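You operate a simulated robot arm through the tools that you are given. There is no shell and no other tool. Be economical: measure what you need, move in short steps, check, and stop when the job is done.

Carry out the task below with a simulated robot arm. There is one attempt and no reset: what you move stays moved.

TASK
Snap the blue key tag shut and put it in the red tin.
Fine: use the jig and turn its dial back to open; put the lid back on the tin; leave the other key tags alone.

Only the result counts: the job must be done as asked and must still hold three seconds after the hand-in. Knocking over, shifting, dropping, spilling or breaking anything else fails it. Lids that push on must go on centred and level and be pressed home; caps that screw on are set level and turned clockwise until they are tight.

THE ROBOT
A 6-joint arm with a two-finger parallel gripper, fixed in place. Base frame: the origin is at the foot of the arm, x ahead of it, y to its left, z up; the work surface is at about z = 0. Lengths are in mm, angles in degrees, forces in N, time in s.
With the tool pointing down near the work surface it reaches from about 140 to 580 mm from the base axis. Its first joint turns from -66.0 to 66.0 degrees. Payload 2.1 kg.
Tool frame: the origin (TCP) lies between the finger pads and is the grasp point; the fingertips stand 30 mm ahead of it; z points along the fingers, y is the line along which they close. The gripper opens to 94 mm. The fingers are 28 mm wide and 10 mm thick; the gripper's body (50 by 96 mm) begins 55 mm behind the TCP.
Orientation is told as [roll, pitch, yaw] about the base's x, y, z axes, in that order, counted from this pose: with the fingers straight down and closing along the base's y, the tool's x points along the base's -x, its y along +y and its z along -z.

THE INTERFACE
- The arm moves only by the tool play_rows. Its argument "deltas" is a list that holds one entry, the list of rows, each a list of 7 numbers: the shift along the tool's x, y, z in mm, then the turn, a rotation vector about the tool's x, y, z in degrees, then the finger opening in mm, from 0 to 94. In form: [[[dx, dy, dz, wx, wy, wz, hand], ...]]. A call has 1 to 20 rows; each row is the pose to reach, as a shift and turn from the pose commanded when the call began, along the tool's axes at that moment. Rows are played at 5 a second. More than 50 mm and 8.6 degrees between two rows, or a gripper value outside its range, and nothing of the call is played. Where a pose cannot be reached the arm comes as near as it can. A force on the tool above 90 N (or 10 N above the force at the start of the call, whichever is more), or a blocked arm, ends the call early, and 0.2 s more pass. Each finger travels about 72 mm/s and halts on what it meets, pressing with about 30 N; the grip force reading is that of the motor and also rises with nothing between the fingers. The clock runs only during rows and for 0.2 s after the last one: add rows that repeat a pose to give the fingers time. It gives the time, the measured TCP pose, the force on the tool (base axes), the opening and the grip force at its end, in the units of the frame above (readings bear some noise).
- Cameras (640 x 400 px; columns grow to the right, rows downward): "scene" is fixed at [60, -366.2, 486.1]; the picture's right is [0.79, -0.61, 0.00], its down [-0.34, -0.45, -0.83] and it looks along [0.50, 0.66, -0.56] (base axes); focal length 255 px, centre (320, 200). "wrist" rides on the gripper at [76, 14, -103] in the tool frame; the picture's right is [-0.18, 0.98, 0.00], its down [-0.75, -0.14, -0.64] and it looks along [-0.63, -0.12, 0.77] (tool axes); focal length 243 px, centre (320, 200). There is no depth. A picture from a camera that has moved, and an enlarged one, comes with that camera's place and axes in the base frame and with its lens. The place of the scene camera against the robot may be out by one fixed shift of up to 12 mm in any direction.
- capture(camera): a new picture of that camera. No time passes.
- inspect(camera, box): a new picture of the part [left, top, right, bottom] of that camera's present view, enlarged. No time passes.
- job_done(): hands the job in; it is judged then, once.

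Work in short steps. Places have to be worked out from the pictures, the camera data and where the tool is seen: move nearer, look again, correct. Check each grasp and each placing, and mend what went wrong. You have 120 turns and 68 pictures in all, those below and enlarged ones among them. Open the gripper and draw the arm clear of the work before you hand the job in, unless the task says otherwise; then end with one line.

The tools are called after ">>>" as name(argument=value, ...) on one line, values as JSON. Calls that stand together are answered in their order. play_rows: Moves the arm, as the interface text tells. Its arguments: {"type":"object","properties":{"deltas":{"type":"array"}},"required":["deltas"]} The other tools are called the same way: capture (camera) takes a picture; inspect (camera, box) takes an enlarged picture of a part of a camera's view; job_done () hands the job in.

At the start:

```text
t: 0.0
position: [278.0, 139.8, 355.0]
ee_rot: [0.1, -0.1, 0.1]
ft_force: [-0.9, 0.7, 0.3]
width: 94.0
grip_force: 0.1
```

scene: 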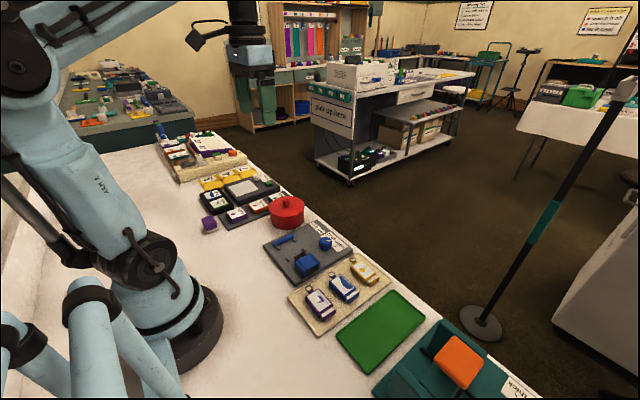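
wrist: 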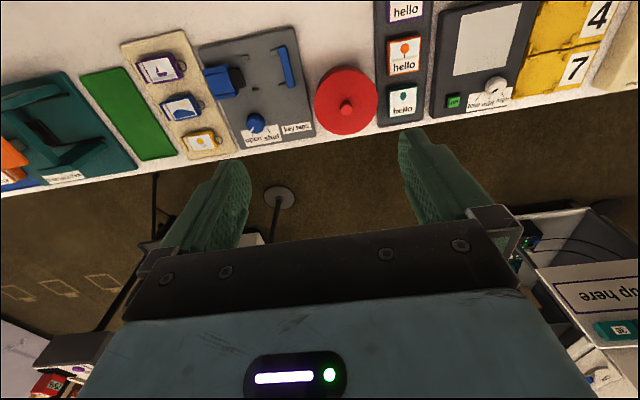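

I start with enlarged views of the jig, tags and tin.

>>> inspect(camera="scene", box=[250, 190, 410, 340])

>>> inspect(camera="wrist", box=[110, 10, 390, 185])

```text
2.67 times, centred on (330, 265) of scene
camera zoom: at [60.0, -366.2, 486.1], right [0.79, -0.61, 0.0], down [-0.34, -0.45, -0.83], along [0.5, 0.66, -0.56], focal length 679 px, centre (293, 27)
```

zoom: 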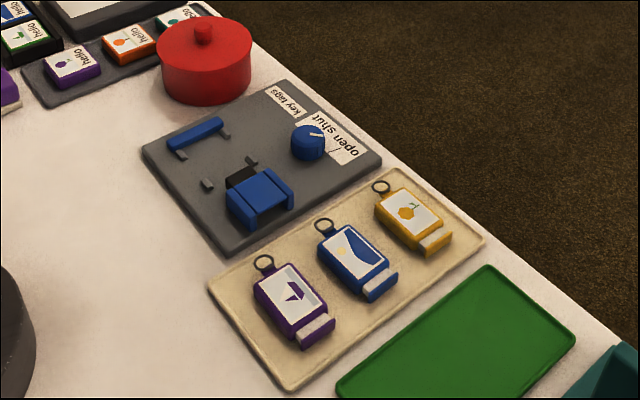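

```text
2.29 times, centred on (250, 98) of wrist
camera zoom: at [201.8, 155.4, 456.8], right [0.18, 0.98, 0.0], down [0.75, -0.14, 0.64], along [0.63, -0.12, -0.77], focal length 555 px, centre (480, 434)
```

zoom: 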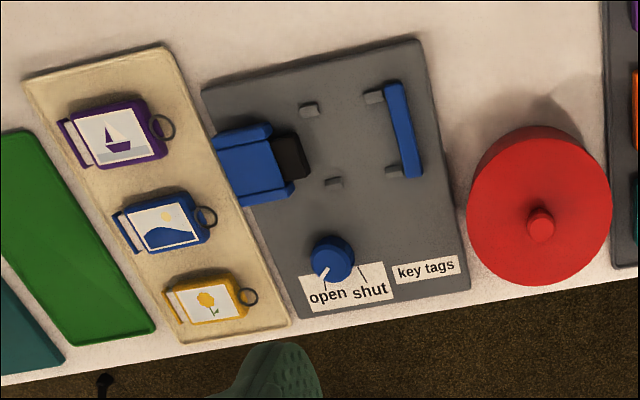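

Layout: the jig is near (310,10) and the blue tag near (314,-120). The tin is near (343,172). I move lower and nearer to the base to view the jig and tags closely.

>>> play_rows(deltas=[[[15, -17, 29, 0, 0, 0, 94], [30, -35, 58, 0, 0, 0, 94], [45, -52, 87, 0, 0, 0, 94], [60, -70, 116, 0, 0, 0, 94], [75, -87, 145, 0, 0, 0, 94], [88, -104, 175, 0, 0, 0, 94], [88, -104, 175, 0, 0, 0, 94]]])

>>> capture(camera="wrist")

```text
t: 1.6
position: [190.7, 37.4, 180.9]
ee_rot: [0.1, -0.1, 0.0]
ft_force: [0.5, 0.6, 0.2]
width: 93.9
grip_force: 0.1
```

```text
63 pictures are left
camera wrist: at [114.6, 51.7, 282.5], right [0.18, 0.98, 0.0], down [0.75, -0.14, 0.64], along [0.63, -0.12, -0.77], focal length 243 px, centre (320, 200)
```

wrist: 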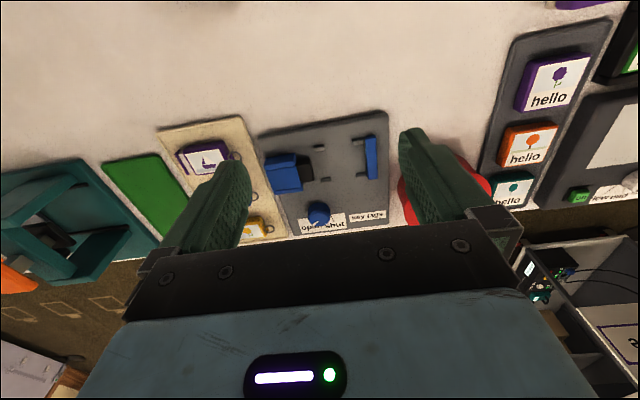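

Now an enlarged view of the jig from here.

>>> inspect(camera="wrist", box=[250, 100, 410, 240])

```text
2.86 times, centred on (330, 170) of wrist
camera zoom: at [114.6, 51.7, 282.5], right [0.18, 0.98, 0.0], down [0.75, -0.14, 0.64], along [0.63, -0.12, -0.77], focal length 693 px, centre (291, 286)
```

zoom: 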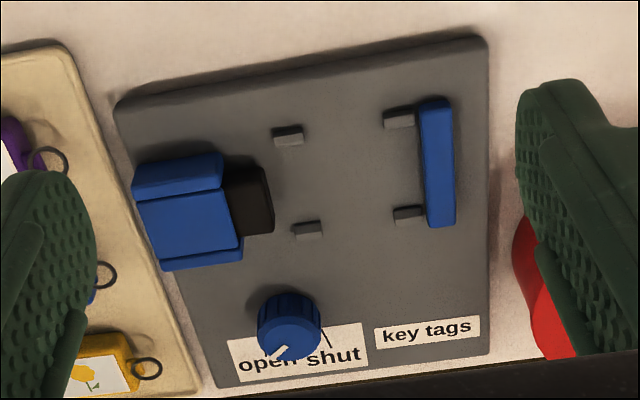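

The jig's corner posts are near x 255 and 305, y 24 and 72, with the bar at y≈86 and the pusher face at y≈12. I move over the tags next to look closely at the blue one.

>>> play_rows(deltas=[[[-12, -40, 10, 0, 0, 0, 94], [-24, -80, 20, 0, 0, 0, 94], [-36, -120, 30, 0, 0, 0, 94], [-49, -162, 41, 0, 0, 0, 94], [-49, -162, 41, 0, 0, 0, 94]]])

>>> inspect(camera="wrist", box=[220, 70, 420, 230])

>>> inspect(camera="scene", box=[260, 215, 350, 285])

```text
t: 2.8
position: [239.2, -125.9, 137.1]
ee_rot: [0.1, -0.1, 0.1]
ft_force: [-0.4, 0.3, 0.5]
width: 94.0
grip_force: 0.0
```

```text
2.50 times, centred on (320, 150) of wrist
camera zoom: at [162.3, -111.4, 239.4], right [0.18, 0.98, 0.0], down [0.75, -0.14, 0.64], along [0.63, -0.12, -0.77], focal length 606 px, centre (320, 325)
```

zoom: 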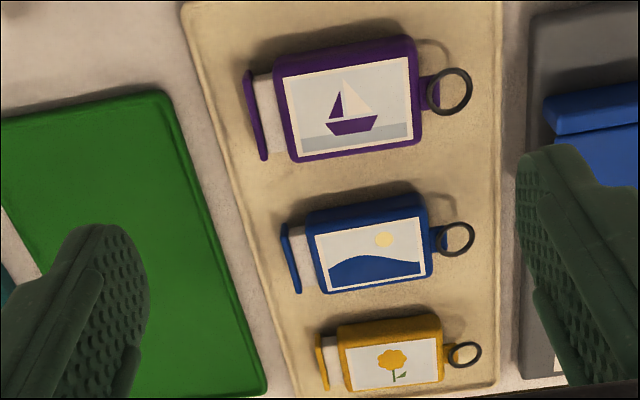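

```text
5.71 times, centred on (305, 250) of scene
camera zoom: at [60.0, -366.2, 486.1], right [0.79, -0.61, 0.0], down [-0.34, -0.45, -0.83], along [0.5, 0.66, -0.56], focal length 1455 px, centre (406, -86)
```

zoom: 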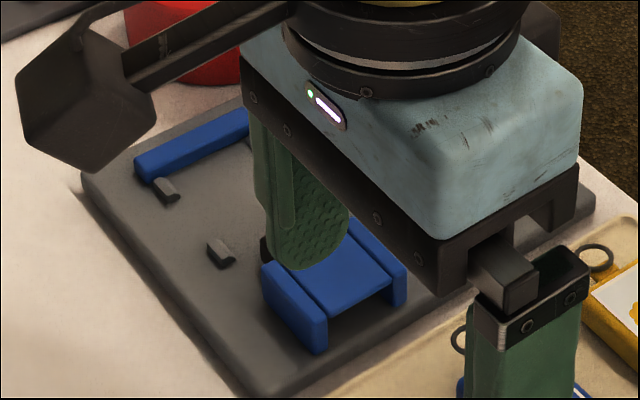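

The blue tag's body is about 50×36 mm, centred near (309,-115). Its drawer is out about 12 mm toward -y and its ring is toward +y. I move above it and turn the gripper 90° so the fingers close along x.

>>> play_rows(deltas=[[[-6, 1, 0, 0, 0, -7.5, 60], [-12, 2, 0, 0, 0, -15, 60], [-18, 3, 0, 0, 0, -22.5, 60], [-24, 4, 0, 0, 0, -30, 60], [-30, 5, 0, 0, 0, -37.5, 60], [-36, 6, 0, 0, 0, -45, 60], [-42, 7, 0, 0, 0, -52.5, 60], [-48, 8, 0, 0, 0, -60, 60], [-54, 9, 0, 0, 0, -67.5, 60], [-60, 10, 0, 0, 0, -75, 60], [-66, 10, 0, 0, 0, -82.5, 60], [-70, 10, 0, 0, 0, -90, 60], [-70, 10, 0, 0, 0, -90, 60]]])

>>> capture(camera="wrist")

>>> inspect(camera="scene", box=[260, 210, 350, 280])

```text
t: 5.6
position: [310.2, -113.7, 138.1]
ee_rot: [0.0, -0.1, 90.2]
ft_force: [0.1, 0.0, -0.1]
width: 59.9
grip_force: 0.0
```

```text
59 pictures are left
camera wrist: at [295.6, -190.3, 241.1], right [-0.98, 0.18, 0.0], down [0.14, 0.75, 0.64], along [0.12, 0.63, -0.77], focal length 243 px, centre (320, 200)
```

wrist: 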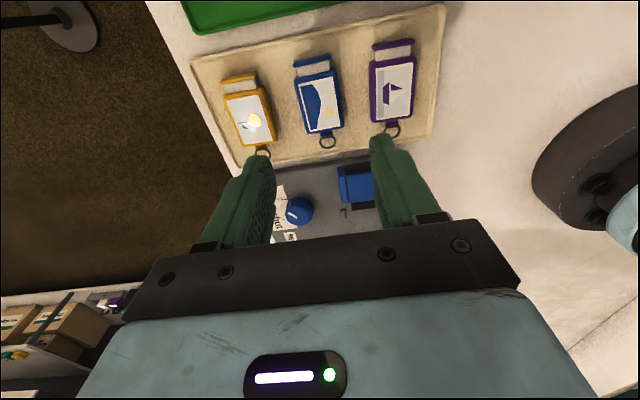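

```text
5.71 times, centred on (305, 245) of scene
camera zoom: at [60.0, -366.2, 486.1], right [0.79, -0.61, 0.0], down [-0.34, -0.45, -0.83], along [0.5, 0.66, -0.56], focal length 1455 px, centre (406, -57)
```

zoom: 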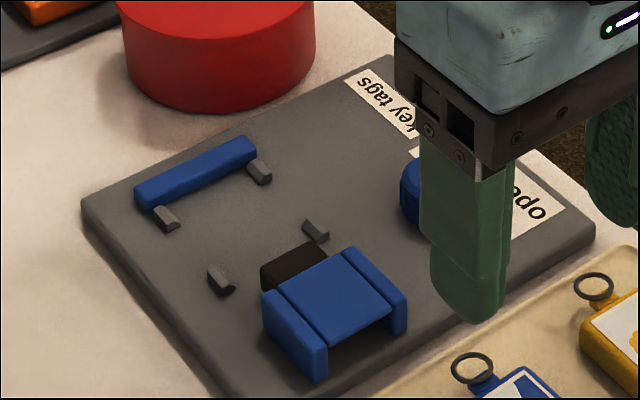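

I look closer at the stop bar and check whether the ring goes under or over it.

>>> inspect(camera="scene", box=[274, 228, 306, 252])

>>> inspect(camera="wrist", box=[270, 30, 430, 160])

>>> inspect(camera="scene", box=[310, 260, 370, 310])

```text
16.00 times, centred on (290, 240) of scene
camera zoom: at [60.0, -366.2, 486.1], right [0.79, -0.61, 0.0], down [-0.34, -0.45, -0.83], along [0.5, 0.66, -0.56], focal length 4073 px, centre (800, -440)
```

zoom: 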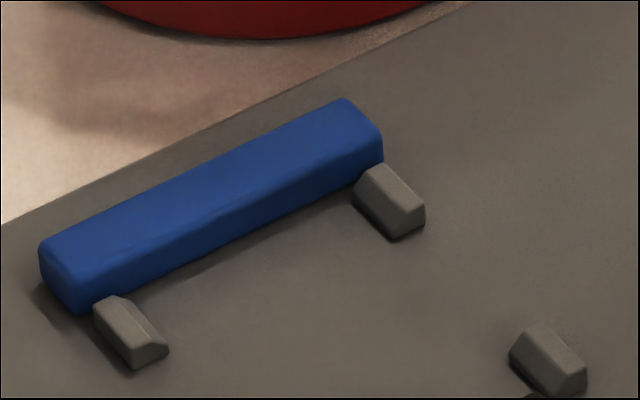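

```text
3.08 times, centred on (350, 95) of wrist
camera zoom: at [295.6, -190.3, 241.1], right [-0.98, 0.18, 0.0], down [0.14, 0.75, 0.64], along [0.12, 0.63, -0.77], focal length 746 px, centre (228, 523)
```

zoom: 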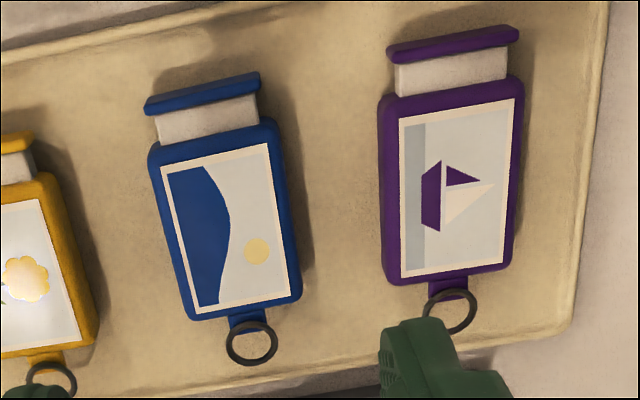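

```text
8.00 times, centred on (340, 285) of scene
camera zoom: at [60.0, -366.2, 486.1], right [0.79, -0.61, 0.0], down [-0.34, -0.45, -0.83], along [0.5, 0.66, -0.56], focal length 2036 px, centre (160, -480)
```

zoom: 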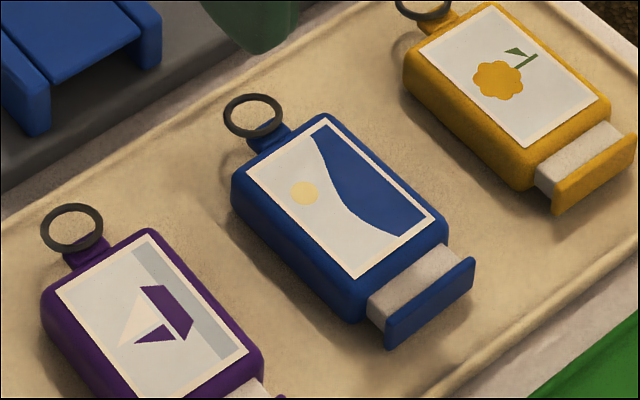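

The ring sits at the tag's top level and will pass over the low bar. The body spans x 291–327 and its centre is y≈-115.5. I descend around the body with the fingers 54 mm open.

>>> play_rows(deltas=[[[1.8, 1, 20, 0, 0, 0, 54], [1.8, 1, 45, 0, 0, 0, 54], [1.8, 1, 65, 0, 0, 0, 54], [1.8, 1, 78, 0, 0, 0, 54], [1.8, 1, 78, 0, 0, 0, 54]]])

>>> capture(camera="wrist")

>>> inspect(camera="scene", box=[290, 230, 410, 325])

```text
t: 6.8
position: [309.0, -116.5, 60.7]
ee_rot: [-0.1, -0.1, 90.2]
ft_force: [0.7, 0.7, 0.6]
width: 53.8
grip_force: 0.0
```

```text
54 pictures are left
camera wrist: at [294.6, -192.3, 162.8], right [-0.98, 0.18, 0.0], down [0.14, 0.75, 0.64], along [0.12, 0.63, -0.77], focal length 243 px, centre (320, 200)
```

wrist: 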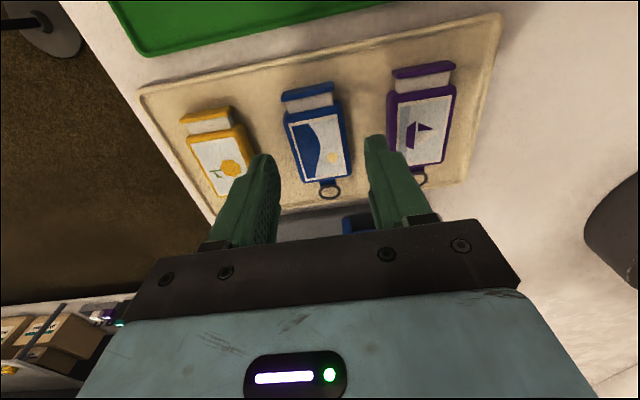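

```text
4.21 times, centred on (350, 278) of scene
camera zoom: at [60.0, -366.2, 486.1], right [0.79, -0.61, 0.0], down [-0.34, -0.45, -0.83], along [0.5, 0.66, -0.56], focal length 1072 px, centre (194, -126)
```

zoom: 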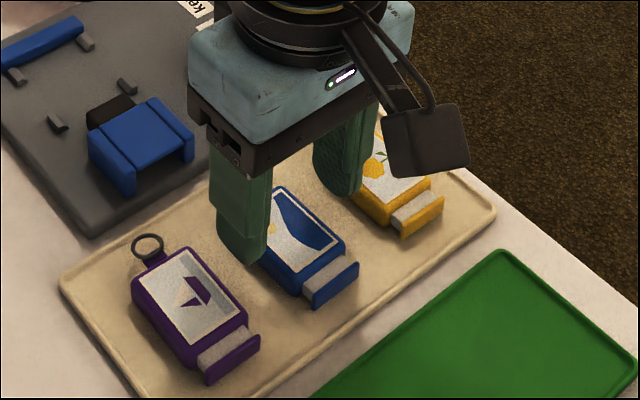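

The tag lies centred between the fingers. I descend the remaining 22 mm.

>>> play_rows(deltas=[[[0, 0, 8, 0, 0, 0, 54], [0, 0, 16, 0, 0, 0, 54], [0, 0, 22, 0, 0, 0, 54], [0, 0, 22, 0, 0, 0, 54]]])

>>> capture(camera="wrist")

```text
t: 7.8
position: [308.4, -117.9, 37.7]
ee_rot: [-0.1, -0.1, 90.1]
ft_force: [-0.4, 0.0, -0.7]
width: 54.0
grip_force: 0.2
```

```text
52 pictures are left
camera wrist: at [294.8, -192.7, 140.9], right [-0.98, 0.18, 0.0], down [0.14, 0.75, 0.64], along [0.12, 0.63, -0.77], focal length 243 px, centre (320, 200)
```

wrist: 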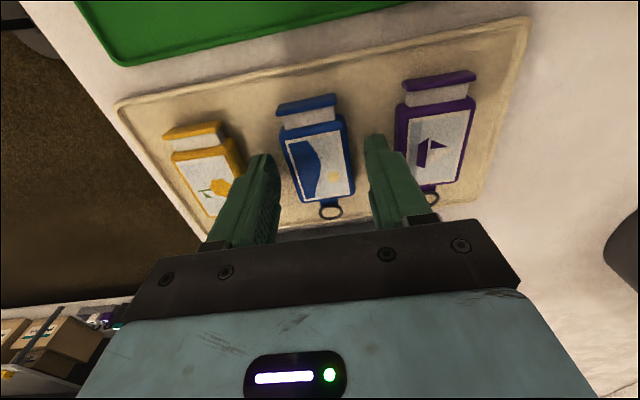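

The fingers straddle the body at the right height, so I close on it.

>>> play_rows(deltas=[[[0, 0, 0, 0, 0, 0, 46], [0, 0, 0, 0, 0, 0, 40], [0, 0, 0, 0, 0, 0, 34], [0, 0, 0, 0, 0, 0, 30], [0, 0, 0, 0, 0, 0, 30]]])

```text
t: 9.0
position: [309.3, -116.9, 38.9]
ee_rot: [0.0, -0.1, 90.2]
ft_force: [0.7, -0.6, 0.5]
width: 36.6
grip_force: 29.6
```

The gripper holds at 36.6 mm with 30 N. I lift straight up and check.

>>> play_rows(deltas=[[[0, 0, -10, 0, 0, 0, 30], [0, 0, -25, 0, 0, 0, 30], [0, 0, -45, 0, 0, 0, 30], [0, 0, -65, 0, 0, 0, 30], [0, 0, -65, 0, 0, 0, 30]]])

>>> inspect(camera="wrist", box=[220, 80, 420, 230])

>>> inspect(camera="scene", box=[290, 210, 410, 305])

```text
t: 10.2
position: [311.0, -117.0, 100.7]
ee_rot: [-0.1, 0.0, 90.1]
ft_force: [0.4, 1.4, -0.2]
width: 29.9
grip_force: 0.0
```

```text
2.67 times, centred on (320, 155) of wrist
camera zoom: at [296.2, -192.4, 203.8], right [-0.98, 0.18, 0.0], down [0.14, 0.75, 0.64], along [0.12, 0.63, -0.77], focal length 647 px, centre (320, 320)
```

zoom: 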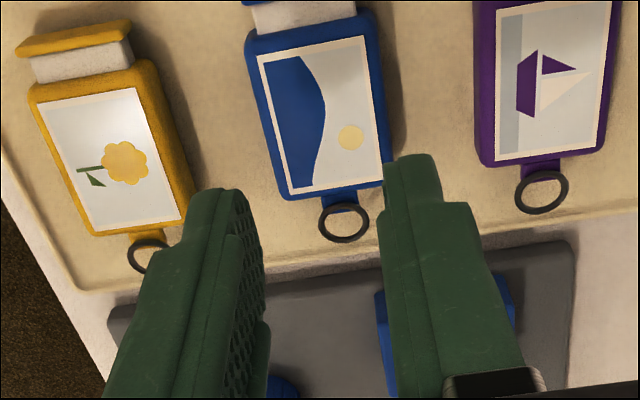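

```text
4.21 times, centred on (350, 258) of scene
camera zoom: at [60.0, -366.2, 486.1], right [0.79, -0.61, 0.0], down [-0.34, -0.45, -0.83], along [0.5, 0.66, -0.56], focal length 1072 px, centre (194, -42)
```

zoom: 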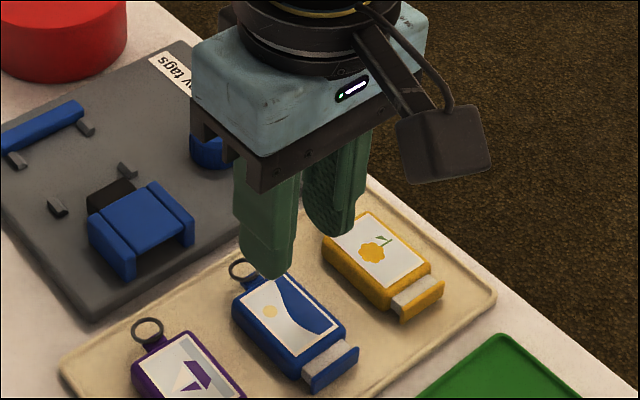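

The tag stayed in its tray, unmoved: the fingertips only caught its upper edge. I reopen, go deeper in small steps and watch the force.

>>> play_rows(deltas=[[[0, 0, 0, 0, 0, 0, 54], [0, 0, 0, 0, 0, 0, 54], [0, 0, 25, 0, 0, 0, 54], [0, 0, 50, 0, 0, 0, 54], [0, 0, 65, 0, 0, 0, 54], [0, 0, 67, 0, 0, 0, 54], [0, 0, 69, 0, 0, 0, 54], [0, 0, 69, 0, 0, 0, 54]]])

>>> inspect(camera="scene", box=[310, 250, 380, 305])

```text
t: 12.0
position: [310.2, -115.9, 32.9]
ee_rot: [0.0, -0.2, 90.1]
ft_force: [-1.1, 3.8, 32.2]
width: 53.6
grip_force: 0.1
```

```text
7.27 times, centred on (345, 278) of scene
camera zoom: at [59.9, -366.1, 486.2], right [0.79, -0.61, 0.0], down [-0.34, -0.45, -0.83], along [0.5, 0.66, -0.56], focal length 1851 px, centre (138, -364)
```

zoom: 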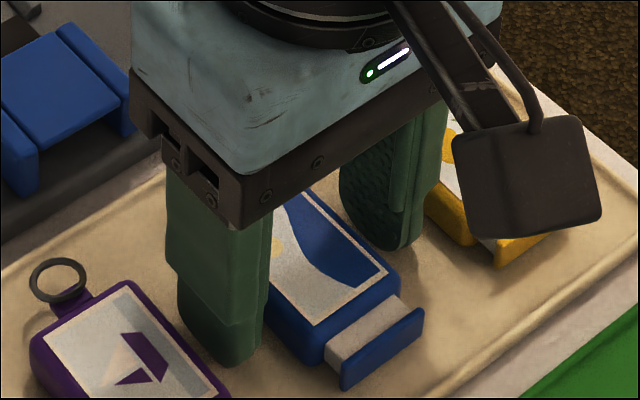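

The 32 N reading means the tips touch the tray floor. I back up 1.5 mm and grip low on the body.

>>> play_rows(deltas=[[[0, 0, -1.5, 0, 0, 0, 54], [0, 0, -1.5, 0, 0, 0, 46], [0, 0, -1.5, 0, 0, 0, 40], [0, 0, -1.5, 0, 0, 0, 34], [0, 0, -1.5, 0, 0, 0, 28], [0, 0, -1.5, 0, 0, 0, 28], [0, 0, -1.5, 0, 0, 0, 28]]])

>>> inspect(camera="wrist", box=[220, 80, 420, 230])

```text
t: 13.6
position: [309.1, -117.1, 35.6]
ee_rot: [-0.2, 0.0, 90.1]
ft_force: [-0.2, 0.3, -0.6]
width: 36.9
grip_force: 30.3
```

```text
2.67 times, centred on (320, 155) of wrist
camera zoom: at [295.7, -192.5, 137.5], right [-0.98, 0.18, 0.0], down [0.14, 0.75, 0.64], along [0.12, 0.63, -0.77], focal length 647 px, centre (320, 320)
```

zoom: 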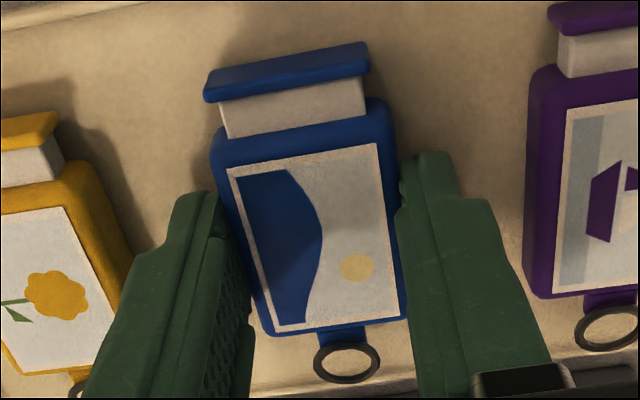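

Both fingers bear on the sides. I lift slowly.

>>> play_rows(deltas=[[[0, 0, -3, 0, 0, 0, 28], [0, 0, -8, 0, 0, 0, 28], [0, 0, -15, 0, 0, 0, 28], [0, 0, -25, 0, 0, 0, 28], [0, 0, -25, 0, 0, 0, 28]]])

```text
t: 14.8
position: [309.8, -116.6, 61.0]
ee_rot: [-0.1, 0.0, 90.1]
ft_force: [-0.1, 1.3, -1.0]
width: 36.7
grip_force: 30.5
```

It holds now at 36.7 mm. I raise it further and look at how it sits in the grip.

>>> play_rows(deltas=[[[0, 0, -15, 0, 0, 0, 28], [0, 0, -30, 0, 0, 0, 28], [0, 0, -45, 0, 0, 0, 28], [0, 0, -45, 0, 0, 0, 28]]])

>>> inspect(camera="wrist", box=[220, 80, 420, 230])

>>> inspect(camera="scene", box=[290, 190, 410, 290])

```text
t: 15.8
position: [308.7, -115.9, 106.7]
ee_rot: [-0.2, -0.1, 90.0]
ft_force: [0.5, -1.3, -0.2]
width: 36.6
grip_force: 29.9
```

```text
2.67 times, centred on (320, 155) of wrist
camera zoom: at [295.0, -192.3, 208.5], right [-0.98, 0.18, 0.0], down [0.14, 0.75, 0.64], along [0.12, 0.63, -0.77], focal length 647 px, centre (320, 320)
```

zoom: 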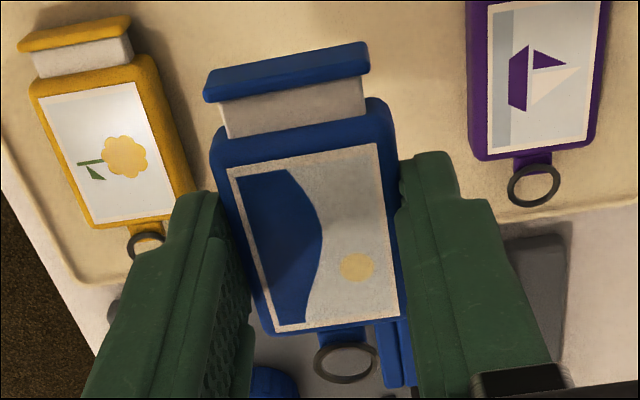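

```text
4.00 times, centred on (350, 240) of scene
camera zoom: at [60.0, -366.2, 486.1], right [0.79, -0.61, 0.0], down [-0.34, -0.45, -0.83], along [0.5, 0.66, -0.56], focal length 1018 px, centre (200, 40)
```

zoom: 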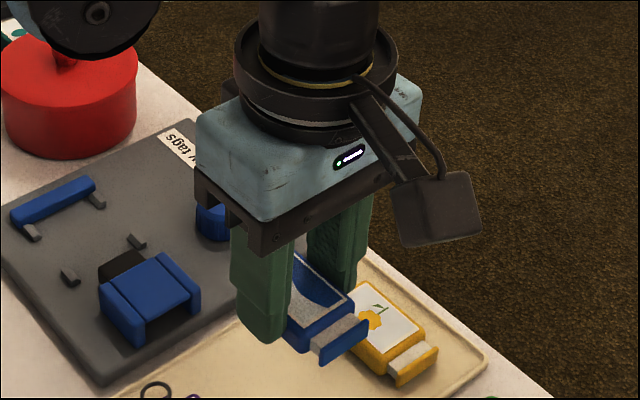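

The tag is held firmly and level. Before placing it I move beside the jig for an unobstructed view of the pusher, lugs and bar.

>>> play_rows(deltas=[[[-24, -28, 0, 0, 0, 0, 28], [-48, -56, 0, 0, 0, 0, 28], [-72, -84, 0, 0, 0, 0, 28], [-95, -111, 0, 0, 0, 0, 28], [-95, -111, 0, 0, 0, 0, 28], [-95, -111, 0, 0, 0, 0, 28]]])

>>> inspect(camera="wrist", box=[390, 80, 560, 240])

```text
t: 17.2
position: [420.7, -20.1, 108.1]
ee_rot: [-0.1, -0.1, 90.0]
ft_force: [0.0, -0.8, -1.0]
width: 36.7
grip_force: 29.7
```

```text
2.50 times, centred on (475, 160) of wrist
camera zoom: at [406.3, -96.0, 210.7], right [-0.98, 0.18, 0.0], down [0.14, 0.75, 0.64], along [0.12, 0.63, -0.77], focal length 606 px, centre (-68, 300)
```

zoom: 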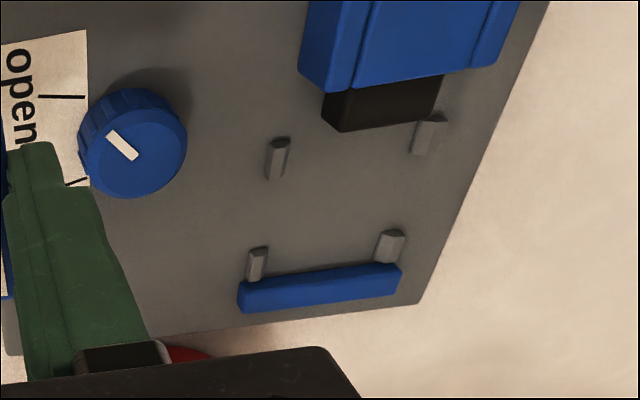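

From this view the lugs are near x 253/303, y 24/72. The bar face is y≈80, the pusher face y≈12, and the centreline x≈278.5. The tag spans -38.5 to +26.5 from the TCP, so I go above (278.5, 52) and come down to z≈62.

>>> play_rows(deltas=[[[-18, 35, 0, 0, 0, 0, 28], [-36, 70, 0, 0, 0, 0, 28], [-54, 105, 0, 0, 0, 0, 28], [-72.5, 141.5, 0, 0, 0, 0, 28], [-72.5, 141.5, 20, 0, 0, 0, 28], [-72.5, 141.5, 43, 0, 0, 0, 28], [-72.5, 141.5, 43, 0, 0, 0, 28]]])

>>> inspect(camera="wrist", box=[200, 60, 440, 230])

>>> inspect(camera="scene", box=[260, 210, 350, 275])

```text
t: 18.8
position: [279.2, 49.1, 64.9]
ee_rot: [-0.1, -0.1, 90.1]
ft_force: [-0.4, 0.9, 0.0]
width: 36.8
grip_force: 29.9
```

```text
2.35 times, centred on (320, 145) of wrist
camera zoom: at [264.4, -26.0, 167.5], right [-0.98, 0.18, 0.0], down [0.14, 0.75, 0.64], along [0.12, 0.63, -0.77], focal length 571 px, centre (320, 329)
```

zoom: 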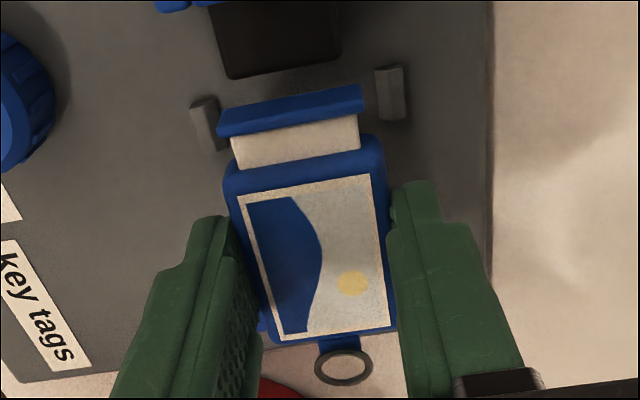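

```text
6.15 times, centred on (305, 242) of scene
camera zoom: at [60.0, -366.2, 486.1], right [0.79, -0.61, 0.0], down [-0.34, -0.45, -0.83], along [0.5, 0.66, -0.56], focal length 1566 px, centre (412, -62)
```

zoom: 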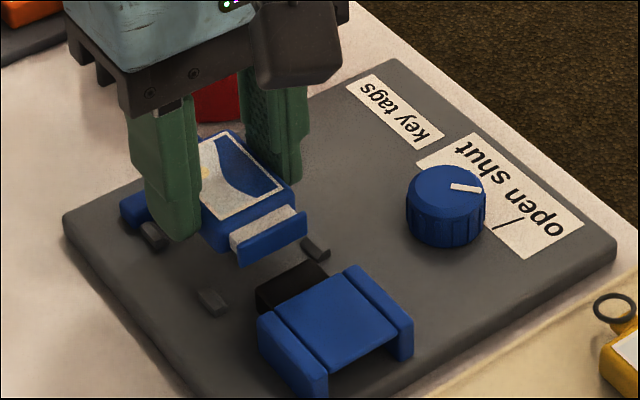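

The tag sits within about 1 mm of centred over the jig, with roughly 2 mm clearance to both the pusher and the bar. I nudge x by +1 and go down in small steps.

>>> play_rows(deltas=[[[0, -1, 6, 0, 0, 0, 28], [0, -1, 12, 0, 0, 0, 28], [0, -1, 17, 0, 0, 0, 28], [0, -1, 17, 0, 0, 0, 28]]])

>>> inspect(camera="wrist", box=[200, 60, 440, 230])

>>> inspect(camera="scene", box=[260, 220, 330, 270])

```text
t: 19.8
position: [278.9, 51.1, 45.9]
ee_rot: [-0.2, -0.2, 90.0]
ft_force: [0.2, 0.7, -0.4]
width: 36.8
grip_force: 29.9
```

```text
2.35 times, centred on (320, 145) of wrist
camera zoom: at [264.9, -25.1, 149.0], right [-0.98, 0.18, 0.0], down [0.14, 0.75, 0.64], along [0.12, 0.63, -0.77], focal length 571 px, centre (320, 329)
```

zoom: 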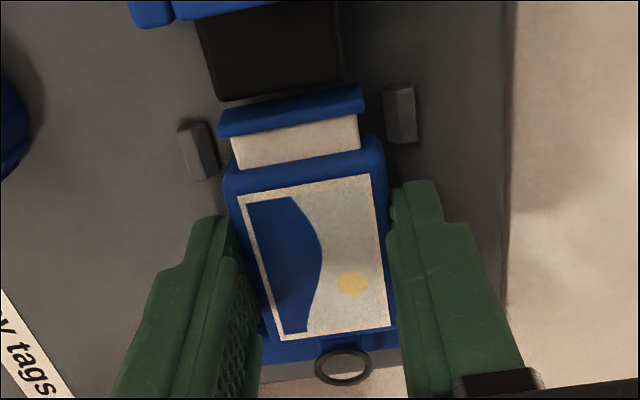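

```text
8.00 times, centred on (295, 245) of scene
camera zoom: at [60.0, -366.2, 486.1], right [0.79, -0.61, 0.0], down [-0.34, -0.45, -0.83], along [0.5, 0.66, -0.56], focal length 2036 px, centre (520, -160)
```

zoom: 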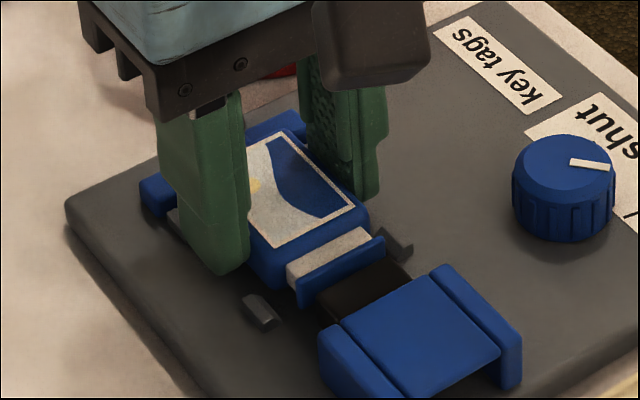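

Still clear on all sides. I descend in 1 mm rows, watching the force.

>>> play_rows(deltas=[[[0.5, 0, 1, 0, 0, 0, 28], [0.5, 0, 2, 0, 0, 0, 28], [0.5, 0, 3, 0, 0, 0, 28], [0.5, 0, 4, 0, 0, 0, 28], [0.5, 0, 4, 0, 0, 0, 28]]])

```text
t: 21.0
position: [279.7, 50.2, 41.3]
ee_rot: [-0.1, -0.1, 90.1]
ft_force: [-1.9, 3.7, 60.9]
width: 36.8
grip_force: 30.2
```

60 N of contact at z≈41.5. I back off 1 mm and check whether it is the plate or an obstruction.

>>> play_rows(deltas=[[[0, 0, -1, 0, 0, 0, 28], [0, 0, -1, 0, 0, 0, 28]]])

>>> inspect(camera="wrist", box=[240, 80, 400, 230])

>>> inspect(camera="scene", box=[265, 225, 325, 270])

```text
t: 21.6
position: [279.2, 51.5, 41.3]
ee_rot: [-0.2, -0.1, 90.1]
ft_force: [0.3, 0.6, 2.7]
width: 36.6
grip_force: 29.5
```

```text
2.67 times, centred on (320, 155) of wrist
camera zoom: at [264.5, -25.5, 144.3], right [-0.98, 0.18, 0.0], down [0.14, 0.75, 0.64], along [0.12, 0.63, -0.77], focal length 647 px, centre (320, 320)
```

zoom: 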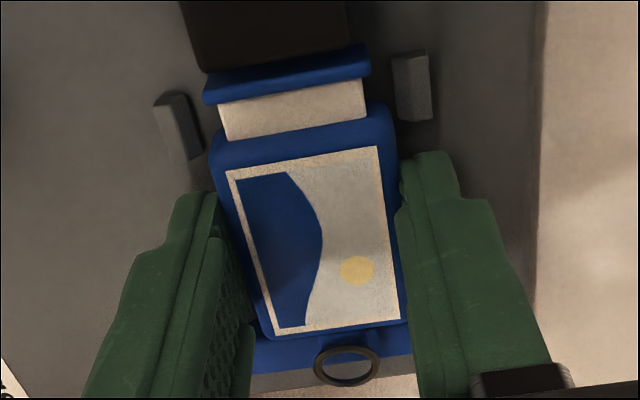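

```text
8.89 times, centred on (295, 248) of scene
camera zoom: at [60.0, -366.2, 486.1], right [0.79, -0.61, 0.0], down [-0.34, -0.45, -0.83], along [0.5, 0.66, -0.56], focal length 2263 px, centre (542, -222)
```

zoom: 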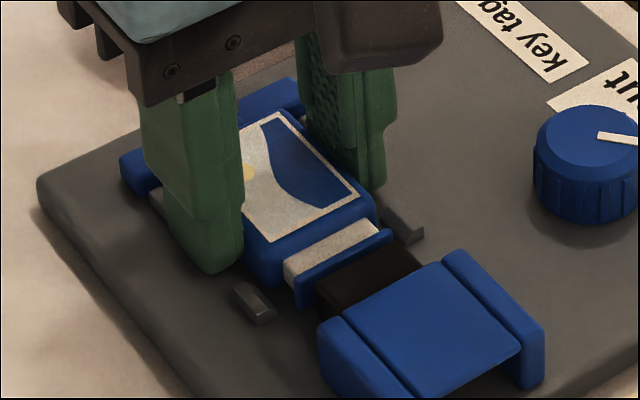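

The contact force vanished after 1 mm, and the views show the tag flat on the ~10 mm thick plate, between the lugs. I release by opening to 52 and check.

>>> play_rows(deltas=[[[0, 0, 0.3, 0, 0, 0, 36], [0, 0, 0.3, 0, 0, 0, 40], [0, 0, 0.3, 0, 0, 0, 46], [0, 0, 0.3, 0, 0, 0, 50], [0, 0, 0.3, 0, 0, 0, 50]]])

>>> inspect(camera="wrist", box=[240, 80, 400, 230])

```text
t: 22.8
position: [279.1, 51.1, 42.1]
ee_rot: [-0.2, -0.1, 89.9]
ft_force: [17.6, -8.3, 38.5]
width: 39.5
grip_force: 0.0
```

```text
2.67 times, centred on (320, 155) of wrist
camera zoom: at [265.2, -25.5, 144.3], right [-0.98, 0.18, 0.0], down [0.14, 0.75, 0.64], along [0.12, 0.63, -0.77], focal length 647 px, centre (320, 320)
```

zoom: 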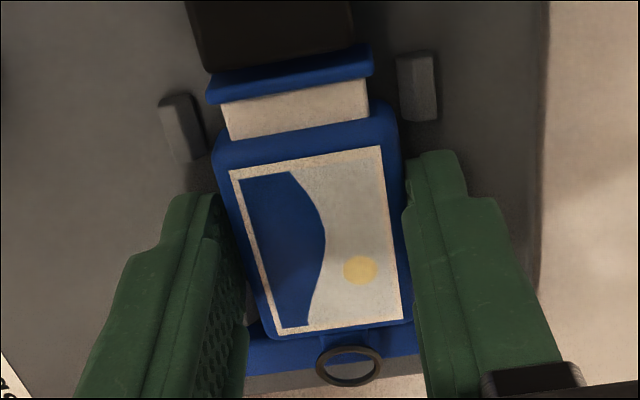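

Opening stalled at 39.5 mm, so the finger edges are touching the +y lugs' chamfers. The tag did not drop, so it rests on the plate. I command 40 mm and lift straight out.

>>> play_rows(deltas=[[[0, 0, 0, 0, 0, 0, 39.5], [0, 0, -2, 0, 0, 0, 39.5], [0, 0, -5, 0, 0, 0, 40.5], [0, 0, -9, 0, 0, 0, 42], [0, 0, -14, 0, 0, 0, 46], [0, 0, -22, 0, 0, 0, 52], [0, 0, -22, 0, 0, 0, 52]]])

>>> inspect(camera="wrist", box=[200, 60, 440, 230])

>>> inspect(camera="scene", box=[265, 225, 325, 270])

```text
t: 24.4
position: [280.7, 51.8, 63.3]
ee_rot: [-0.1, -0.2, 90.1]
ft_force: [0.5, -0.1, 1.3]
width: 51.9
grip_force: 0.0
```

```text
2.35 times, centred on (320, 145) of wrist
camera zoom: at [265.3, -25.9, 166.6], right [-0.98, 0.18, 0.0], down [0.14, 0.75, 0.64], along [0.12, 0.63, -0.77], focal length 571 px, centre (320, 329)
```

zoom: 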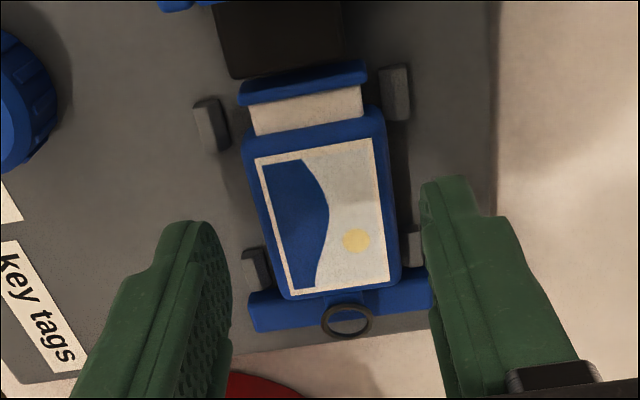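

```text
8.89 times, centred on (295, 248) of scene
camera zoom: at [60.0, -366.2, 486.1], right [0.79, -0.61, 0.0], down [-0.34, -0.45, -0.83], along [0.5, 0.66, -0.56], focal length 2263 px, centre (542, -222)
```

zoom: 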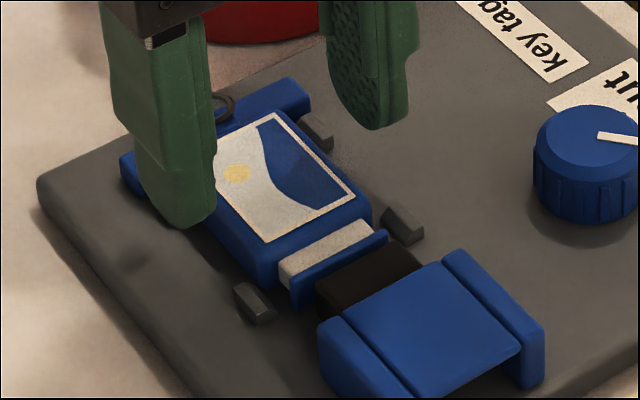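

The tag sits well between the lugs, its drawer facing the pusher. Next I raise and move back to view the dial closely.

>>> play_rows(deltas=[[[0, 0, -25, 0, 0, 0, 60], [0, 0, -46, 0, 0, 0, 60], [27, -24, -46, 0, 0, 0, 60], [54, -48, -46, 0, 0, 0, 60], [81.5, -72.3, -46, 0, 0, 0, 60], [81.5, -72.3, -46, 0, 0, 0, 60]]])

>>> inspect(camera="wrist", box=[240, 70, 400, 220])

>>> inspect(camera="scene", box=[300, 225, 350, 265])

```text
t: 25.8
position: [351.9, -33.0, 109.3]
ee_rot: [-0.1, 0.0, 90.1]
ft_force: [0.4, 0.3, -0.5]
width: 59.9
grip_force: 0.1
```

```text
2.67 times, centred on (320, 145) of wrist
camera zoom: at [337.2, -108.4, 211.6], right [-0.98, 0.18, 0.0], down [0.14, 0.75, 0.64], along [0.12, 0.63, -0.77], focal length 647 px, centre (320, 347)
```

zoom: 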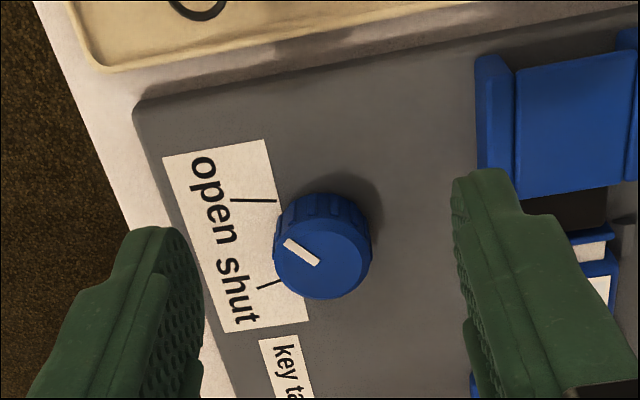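

```text
10.00 times, centred on (325, 245) of scene
camera zoom: at [60.0, -366.2, 486.1], right [0.79, -0.61, 0.0], down [-0.34, -0.45, -0.83], along [0.5, 0.66, -0.56], focal length 2546 px, centre (270, -250)
```

zoom: 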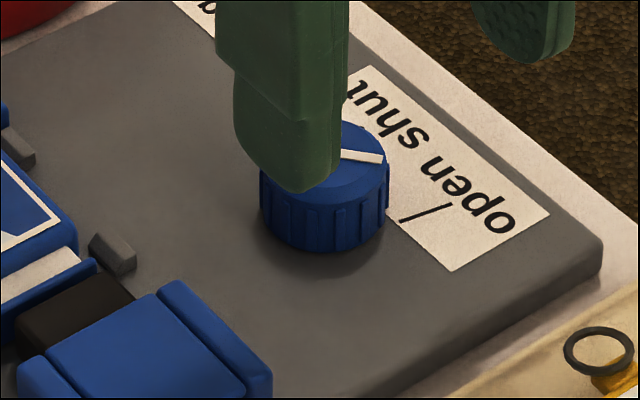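

The dial centre is near (359,10), diameter about 31, top z≈27. The pointer is at about -41° and the shut tick at about +41°. I turn the gripper to yaw≈10 above the dial so I can twist it +82° within the known range.

>>> play_rows(deltas=[[[-4, -1, 0, 0, 0, 7.3, 54], [-8, -2, 0, 0, 0, 14.6, 54], [-12, -3, 0, 0, 0, 21.9, 54], [-16, -3, 0, 0, 0, 29.2, 54], [-20, -4, 0, 0, 0, 36.5, 54], [-24, -5, 0, 0, 0, 43.8, 54], [-28, -5, 0, 0, 0, 51.1, 54], [-32, -6, 0, 0, 0, 58.4, 54], [-36, -6.8, 0, 0, 0, 65.7, 54], [-40, -6.8, 0, 0, 0, 73, 54], [-40, -6.8, 0, 0, 0, 80, 54], [-40, -6.8, 0, 0, 0, 80, 54]]])

>>> inspect(camera="wrist", box=[200, 40, 440, 240])

```text
t: 28.4
position: [359.9, 9.0, 110.2]
ee_rot: [0.1, -0.1, 10.0]
ft_force: [0.3, 0.7, -0.4]
width: 54.5
grip_force: 0.0
```

```text
2.00 times, centred on (320, 140) of wrist
camera zoom: at [281.2, 10.2, 212.8], right [0.01, 1.0, 0.0], down [0.77, -0.01, 0.64], along [0.64, -0.01, -0.77], focal length 485 px, centre (320, 320)
```

zoom: 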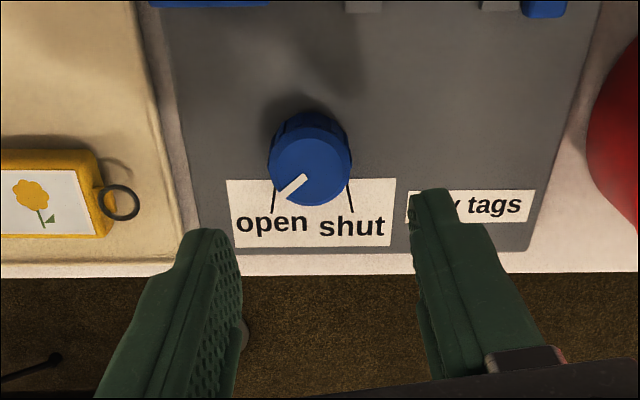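

Combining both views puts the dial centre at about (358.4, 5.5) with its top at z≈33. I correct for that and descend around it.

>>> play_rows(deltas=[[[1.1, -4.4, 0, 0, 0, 0, 54], [1.1, -4.4, 20, 0, 0, 0, 54], [1.1, -4.4, 38, 0, 0, 0, 54], [1.1, -4.4, 38, 0, 0, 0, 54]]])

>>> inspect(camera="wrist", box=[200, 40, 440, 240])

>>> inspect(camera="scene", box=[290, 215, 360, 270])

```text
t: 29.4
position: [355.7, 3.7, 72.3]
ee_rot: [0.2, -0.2, 10.1]
ft_force: [-0.1, 0.2, 0.3]
width: 54.0
grip_force: 0.0
```

```text
2.00 times, centred on (320, 140) of wrist
camera zoom: at [278.3, 5.1, 173.9], right [0.01, 1.0, 0.0], down [0.77, -0.01, 0.64], along [0.64, -0.01, -0.77], focal length 485 px, centre (320, 320)
```

zoom: 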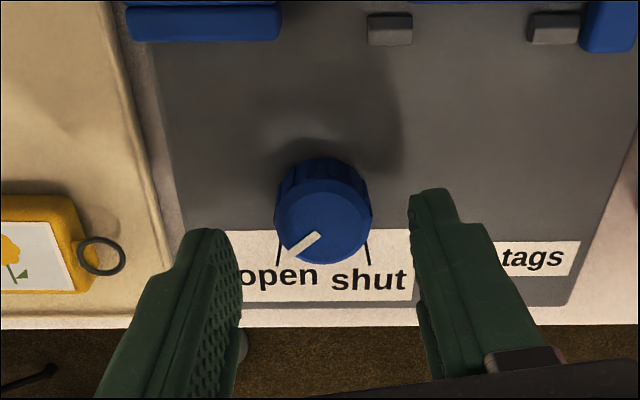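

```text
7.27 times, centred on (325, 242) of scene
camera zoom: at [60.0, -366.2, 486.1], right [0.79, -0.61, 0.0], down [-0.34, -0.45, -0.83], along [0.5, 0.66, -0.56], focal length 1851 px, centre (284, -109)
```

zoom: 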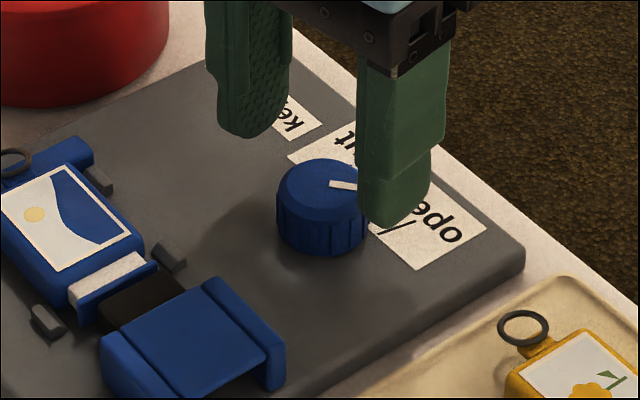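

The dial is now centred between the fingers, so I descend to z≈46 and close.

>>> play_rows(deltas=[[[0, 0.4, 8, 0, 0, 0, 54], [0, 0.4, 17, 0, 0, 0, 54], [0, 0.4, 26, 0, 0, 0, 54], [0, 0.4, 26, 0, 0, 0, 46], [0, 0.4, 26, 0, 0, 0, 38], [0, 0.4, 26, 0, 0, 0, 32], [0, 0.4, 26, 0, 0, 0, 28], [0, 0.4, 26, 0, 0, 0, 28]]])

>>> inspect(camera="wrist", box=[200, 80, 440, 280])

```text
t: 31.2
position: [356.8, 5.8, 45.9]
ee_rot: [0.0, -0.1, 10.1]
ft_force: [0.8, -0.8, -4.3]
width: 31.5
grip_force: 44.8
```

```text
2.00 times, centred on (320, 180) of wrist
camera zoom: at [280.3, 6.2, 148.5], right [0.01, 1.0, 0.0], down [0.77, -0.01, 0.64], along [0.64, -0.01, -0.77], focal length 485 px, centre (320, 240)
```

zoom: 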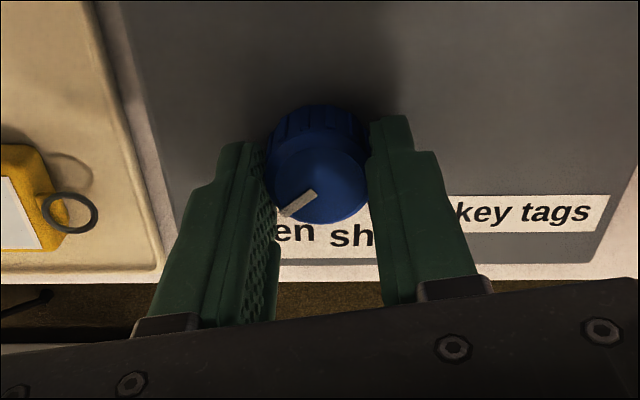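

The dial is gripped squarely at 31.5 mm with little side force. I turn it counter-clockwise (toward shut) by 45° first.

>>> play_rows(deltas=[[[0, 0, 0, 0, 0, -7.5, 28], [0, 0, 0, 0, 0, -15, 28], [0, 0, 0, 0, 0, -22.5, 28], [0, 0, 0, 0, 0, -30, 28], [0, 0, 0, 0, 0, -37.5, 28], [0, 0, 0, 0, 0, -45, 28], [0, 0, 0, 0, 0, -45, 28]]])

>>> inspect(camera="scene", box=[270, 215, 350, 275])

>>> capture(camera="wrist")

```text
t: 32.8
position: [358.0, 5.6, 46.7]
ee_rot: [0.1, -0.1, 55.2]
ft_force: [-1.9, 1.5, -34.5]
width: 31.4
grip_force: 45.0
```

```text
6.67 times, centred on (310, 245) of scene
camera zoom: at [60.1, -366.2, 486.1], right [0.79, -0.61, 0.0], down [-0.34, -0.45, -0.83], along [0.5, 0.66, -0.56], focal length 1697 px, centre (387, -100)
```

zoom: 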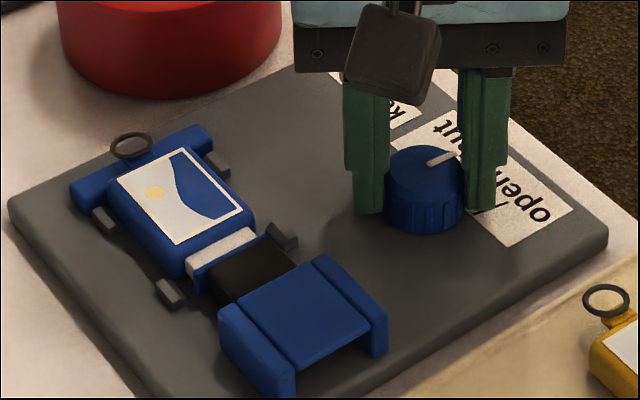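

```text
28 pictures are left
camera wrist: at [302.7, -49.1, 148.6], right [-0.7, 0.71, 0.0], down [0.55, 0.54, 0.64], along [0.46, 0.45, -0.77], focal length 243 px, centre (320, 200)
```

wrist: 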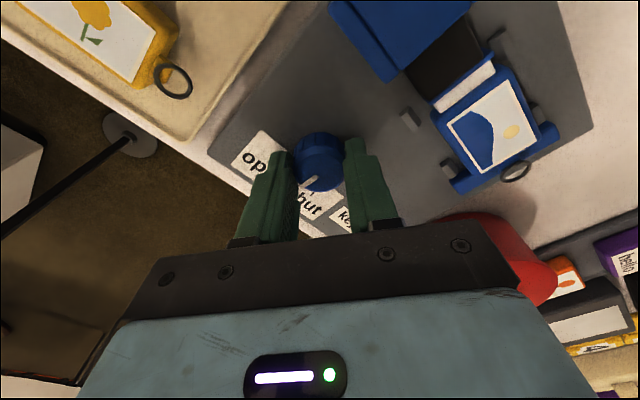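

The pusher has moved out to touch the drawer, and the dial follows. I turn another 43°.

>>> play_rows(deltas=[[[0, 0, 0, 0, 0, -7.5, 28], [0, 0, 0, 0, 0, -15, 28], [0, 0, 0, 0, 0, -22.5, 28], [0, 0, 0, 0, 0, -30, 28], [0, 0, 0, 0, 0, -37, 28], [0, 0, 0, 0, 0, -43, 28], [0, 0, 0, 0, 0, -43, 28]]])

>>> inspect(camera="scene", box=[270, 215, 350, 275])

>>> inspect(camera="wrist", box=[230, 100, 390, 240])

```text
t: 34.4
position: [358.2, 5.7, 46.0]
ee_rot: [-0.1, 0.0, 98.2]
ft_force: [-1.0, 0.4, 2.3]
width: 31.2
grip_force: 45.2
```

```text
6.67 times, centred on (310, 245) of scene
camera zoom: at [60.0, -366.2, 486.1], right [0.79, -0.61, 0.0], down [-0.34, -0.45, -0.83], along [0.5, 0.66, -0.56], focal length 1697 px, centre (387, -100)
```

zoom: 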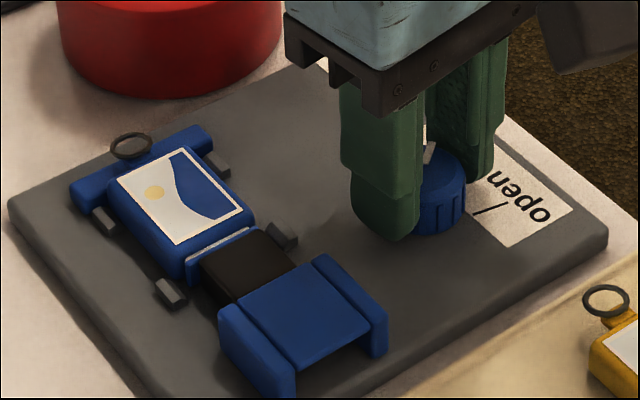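

```text
2.86 times, centred on (310, 170) of wrist
camera zoom: at [354.5, -71.9, 148.8], right [-1.0, 0.04, 0.0], down [0.03, 0.77, 0.64], along [0.03, 0.64, -0.77], focal length 693 px, centre (349, 286)
```

zoom: 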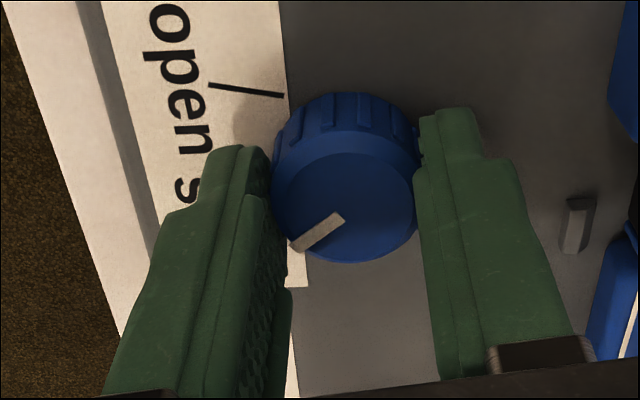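

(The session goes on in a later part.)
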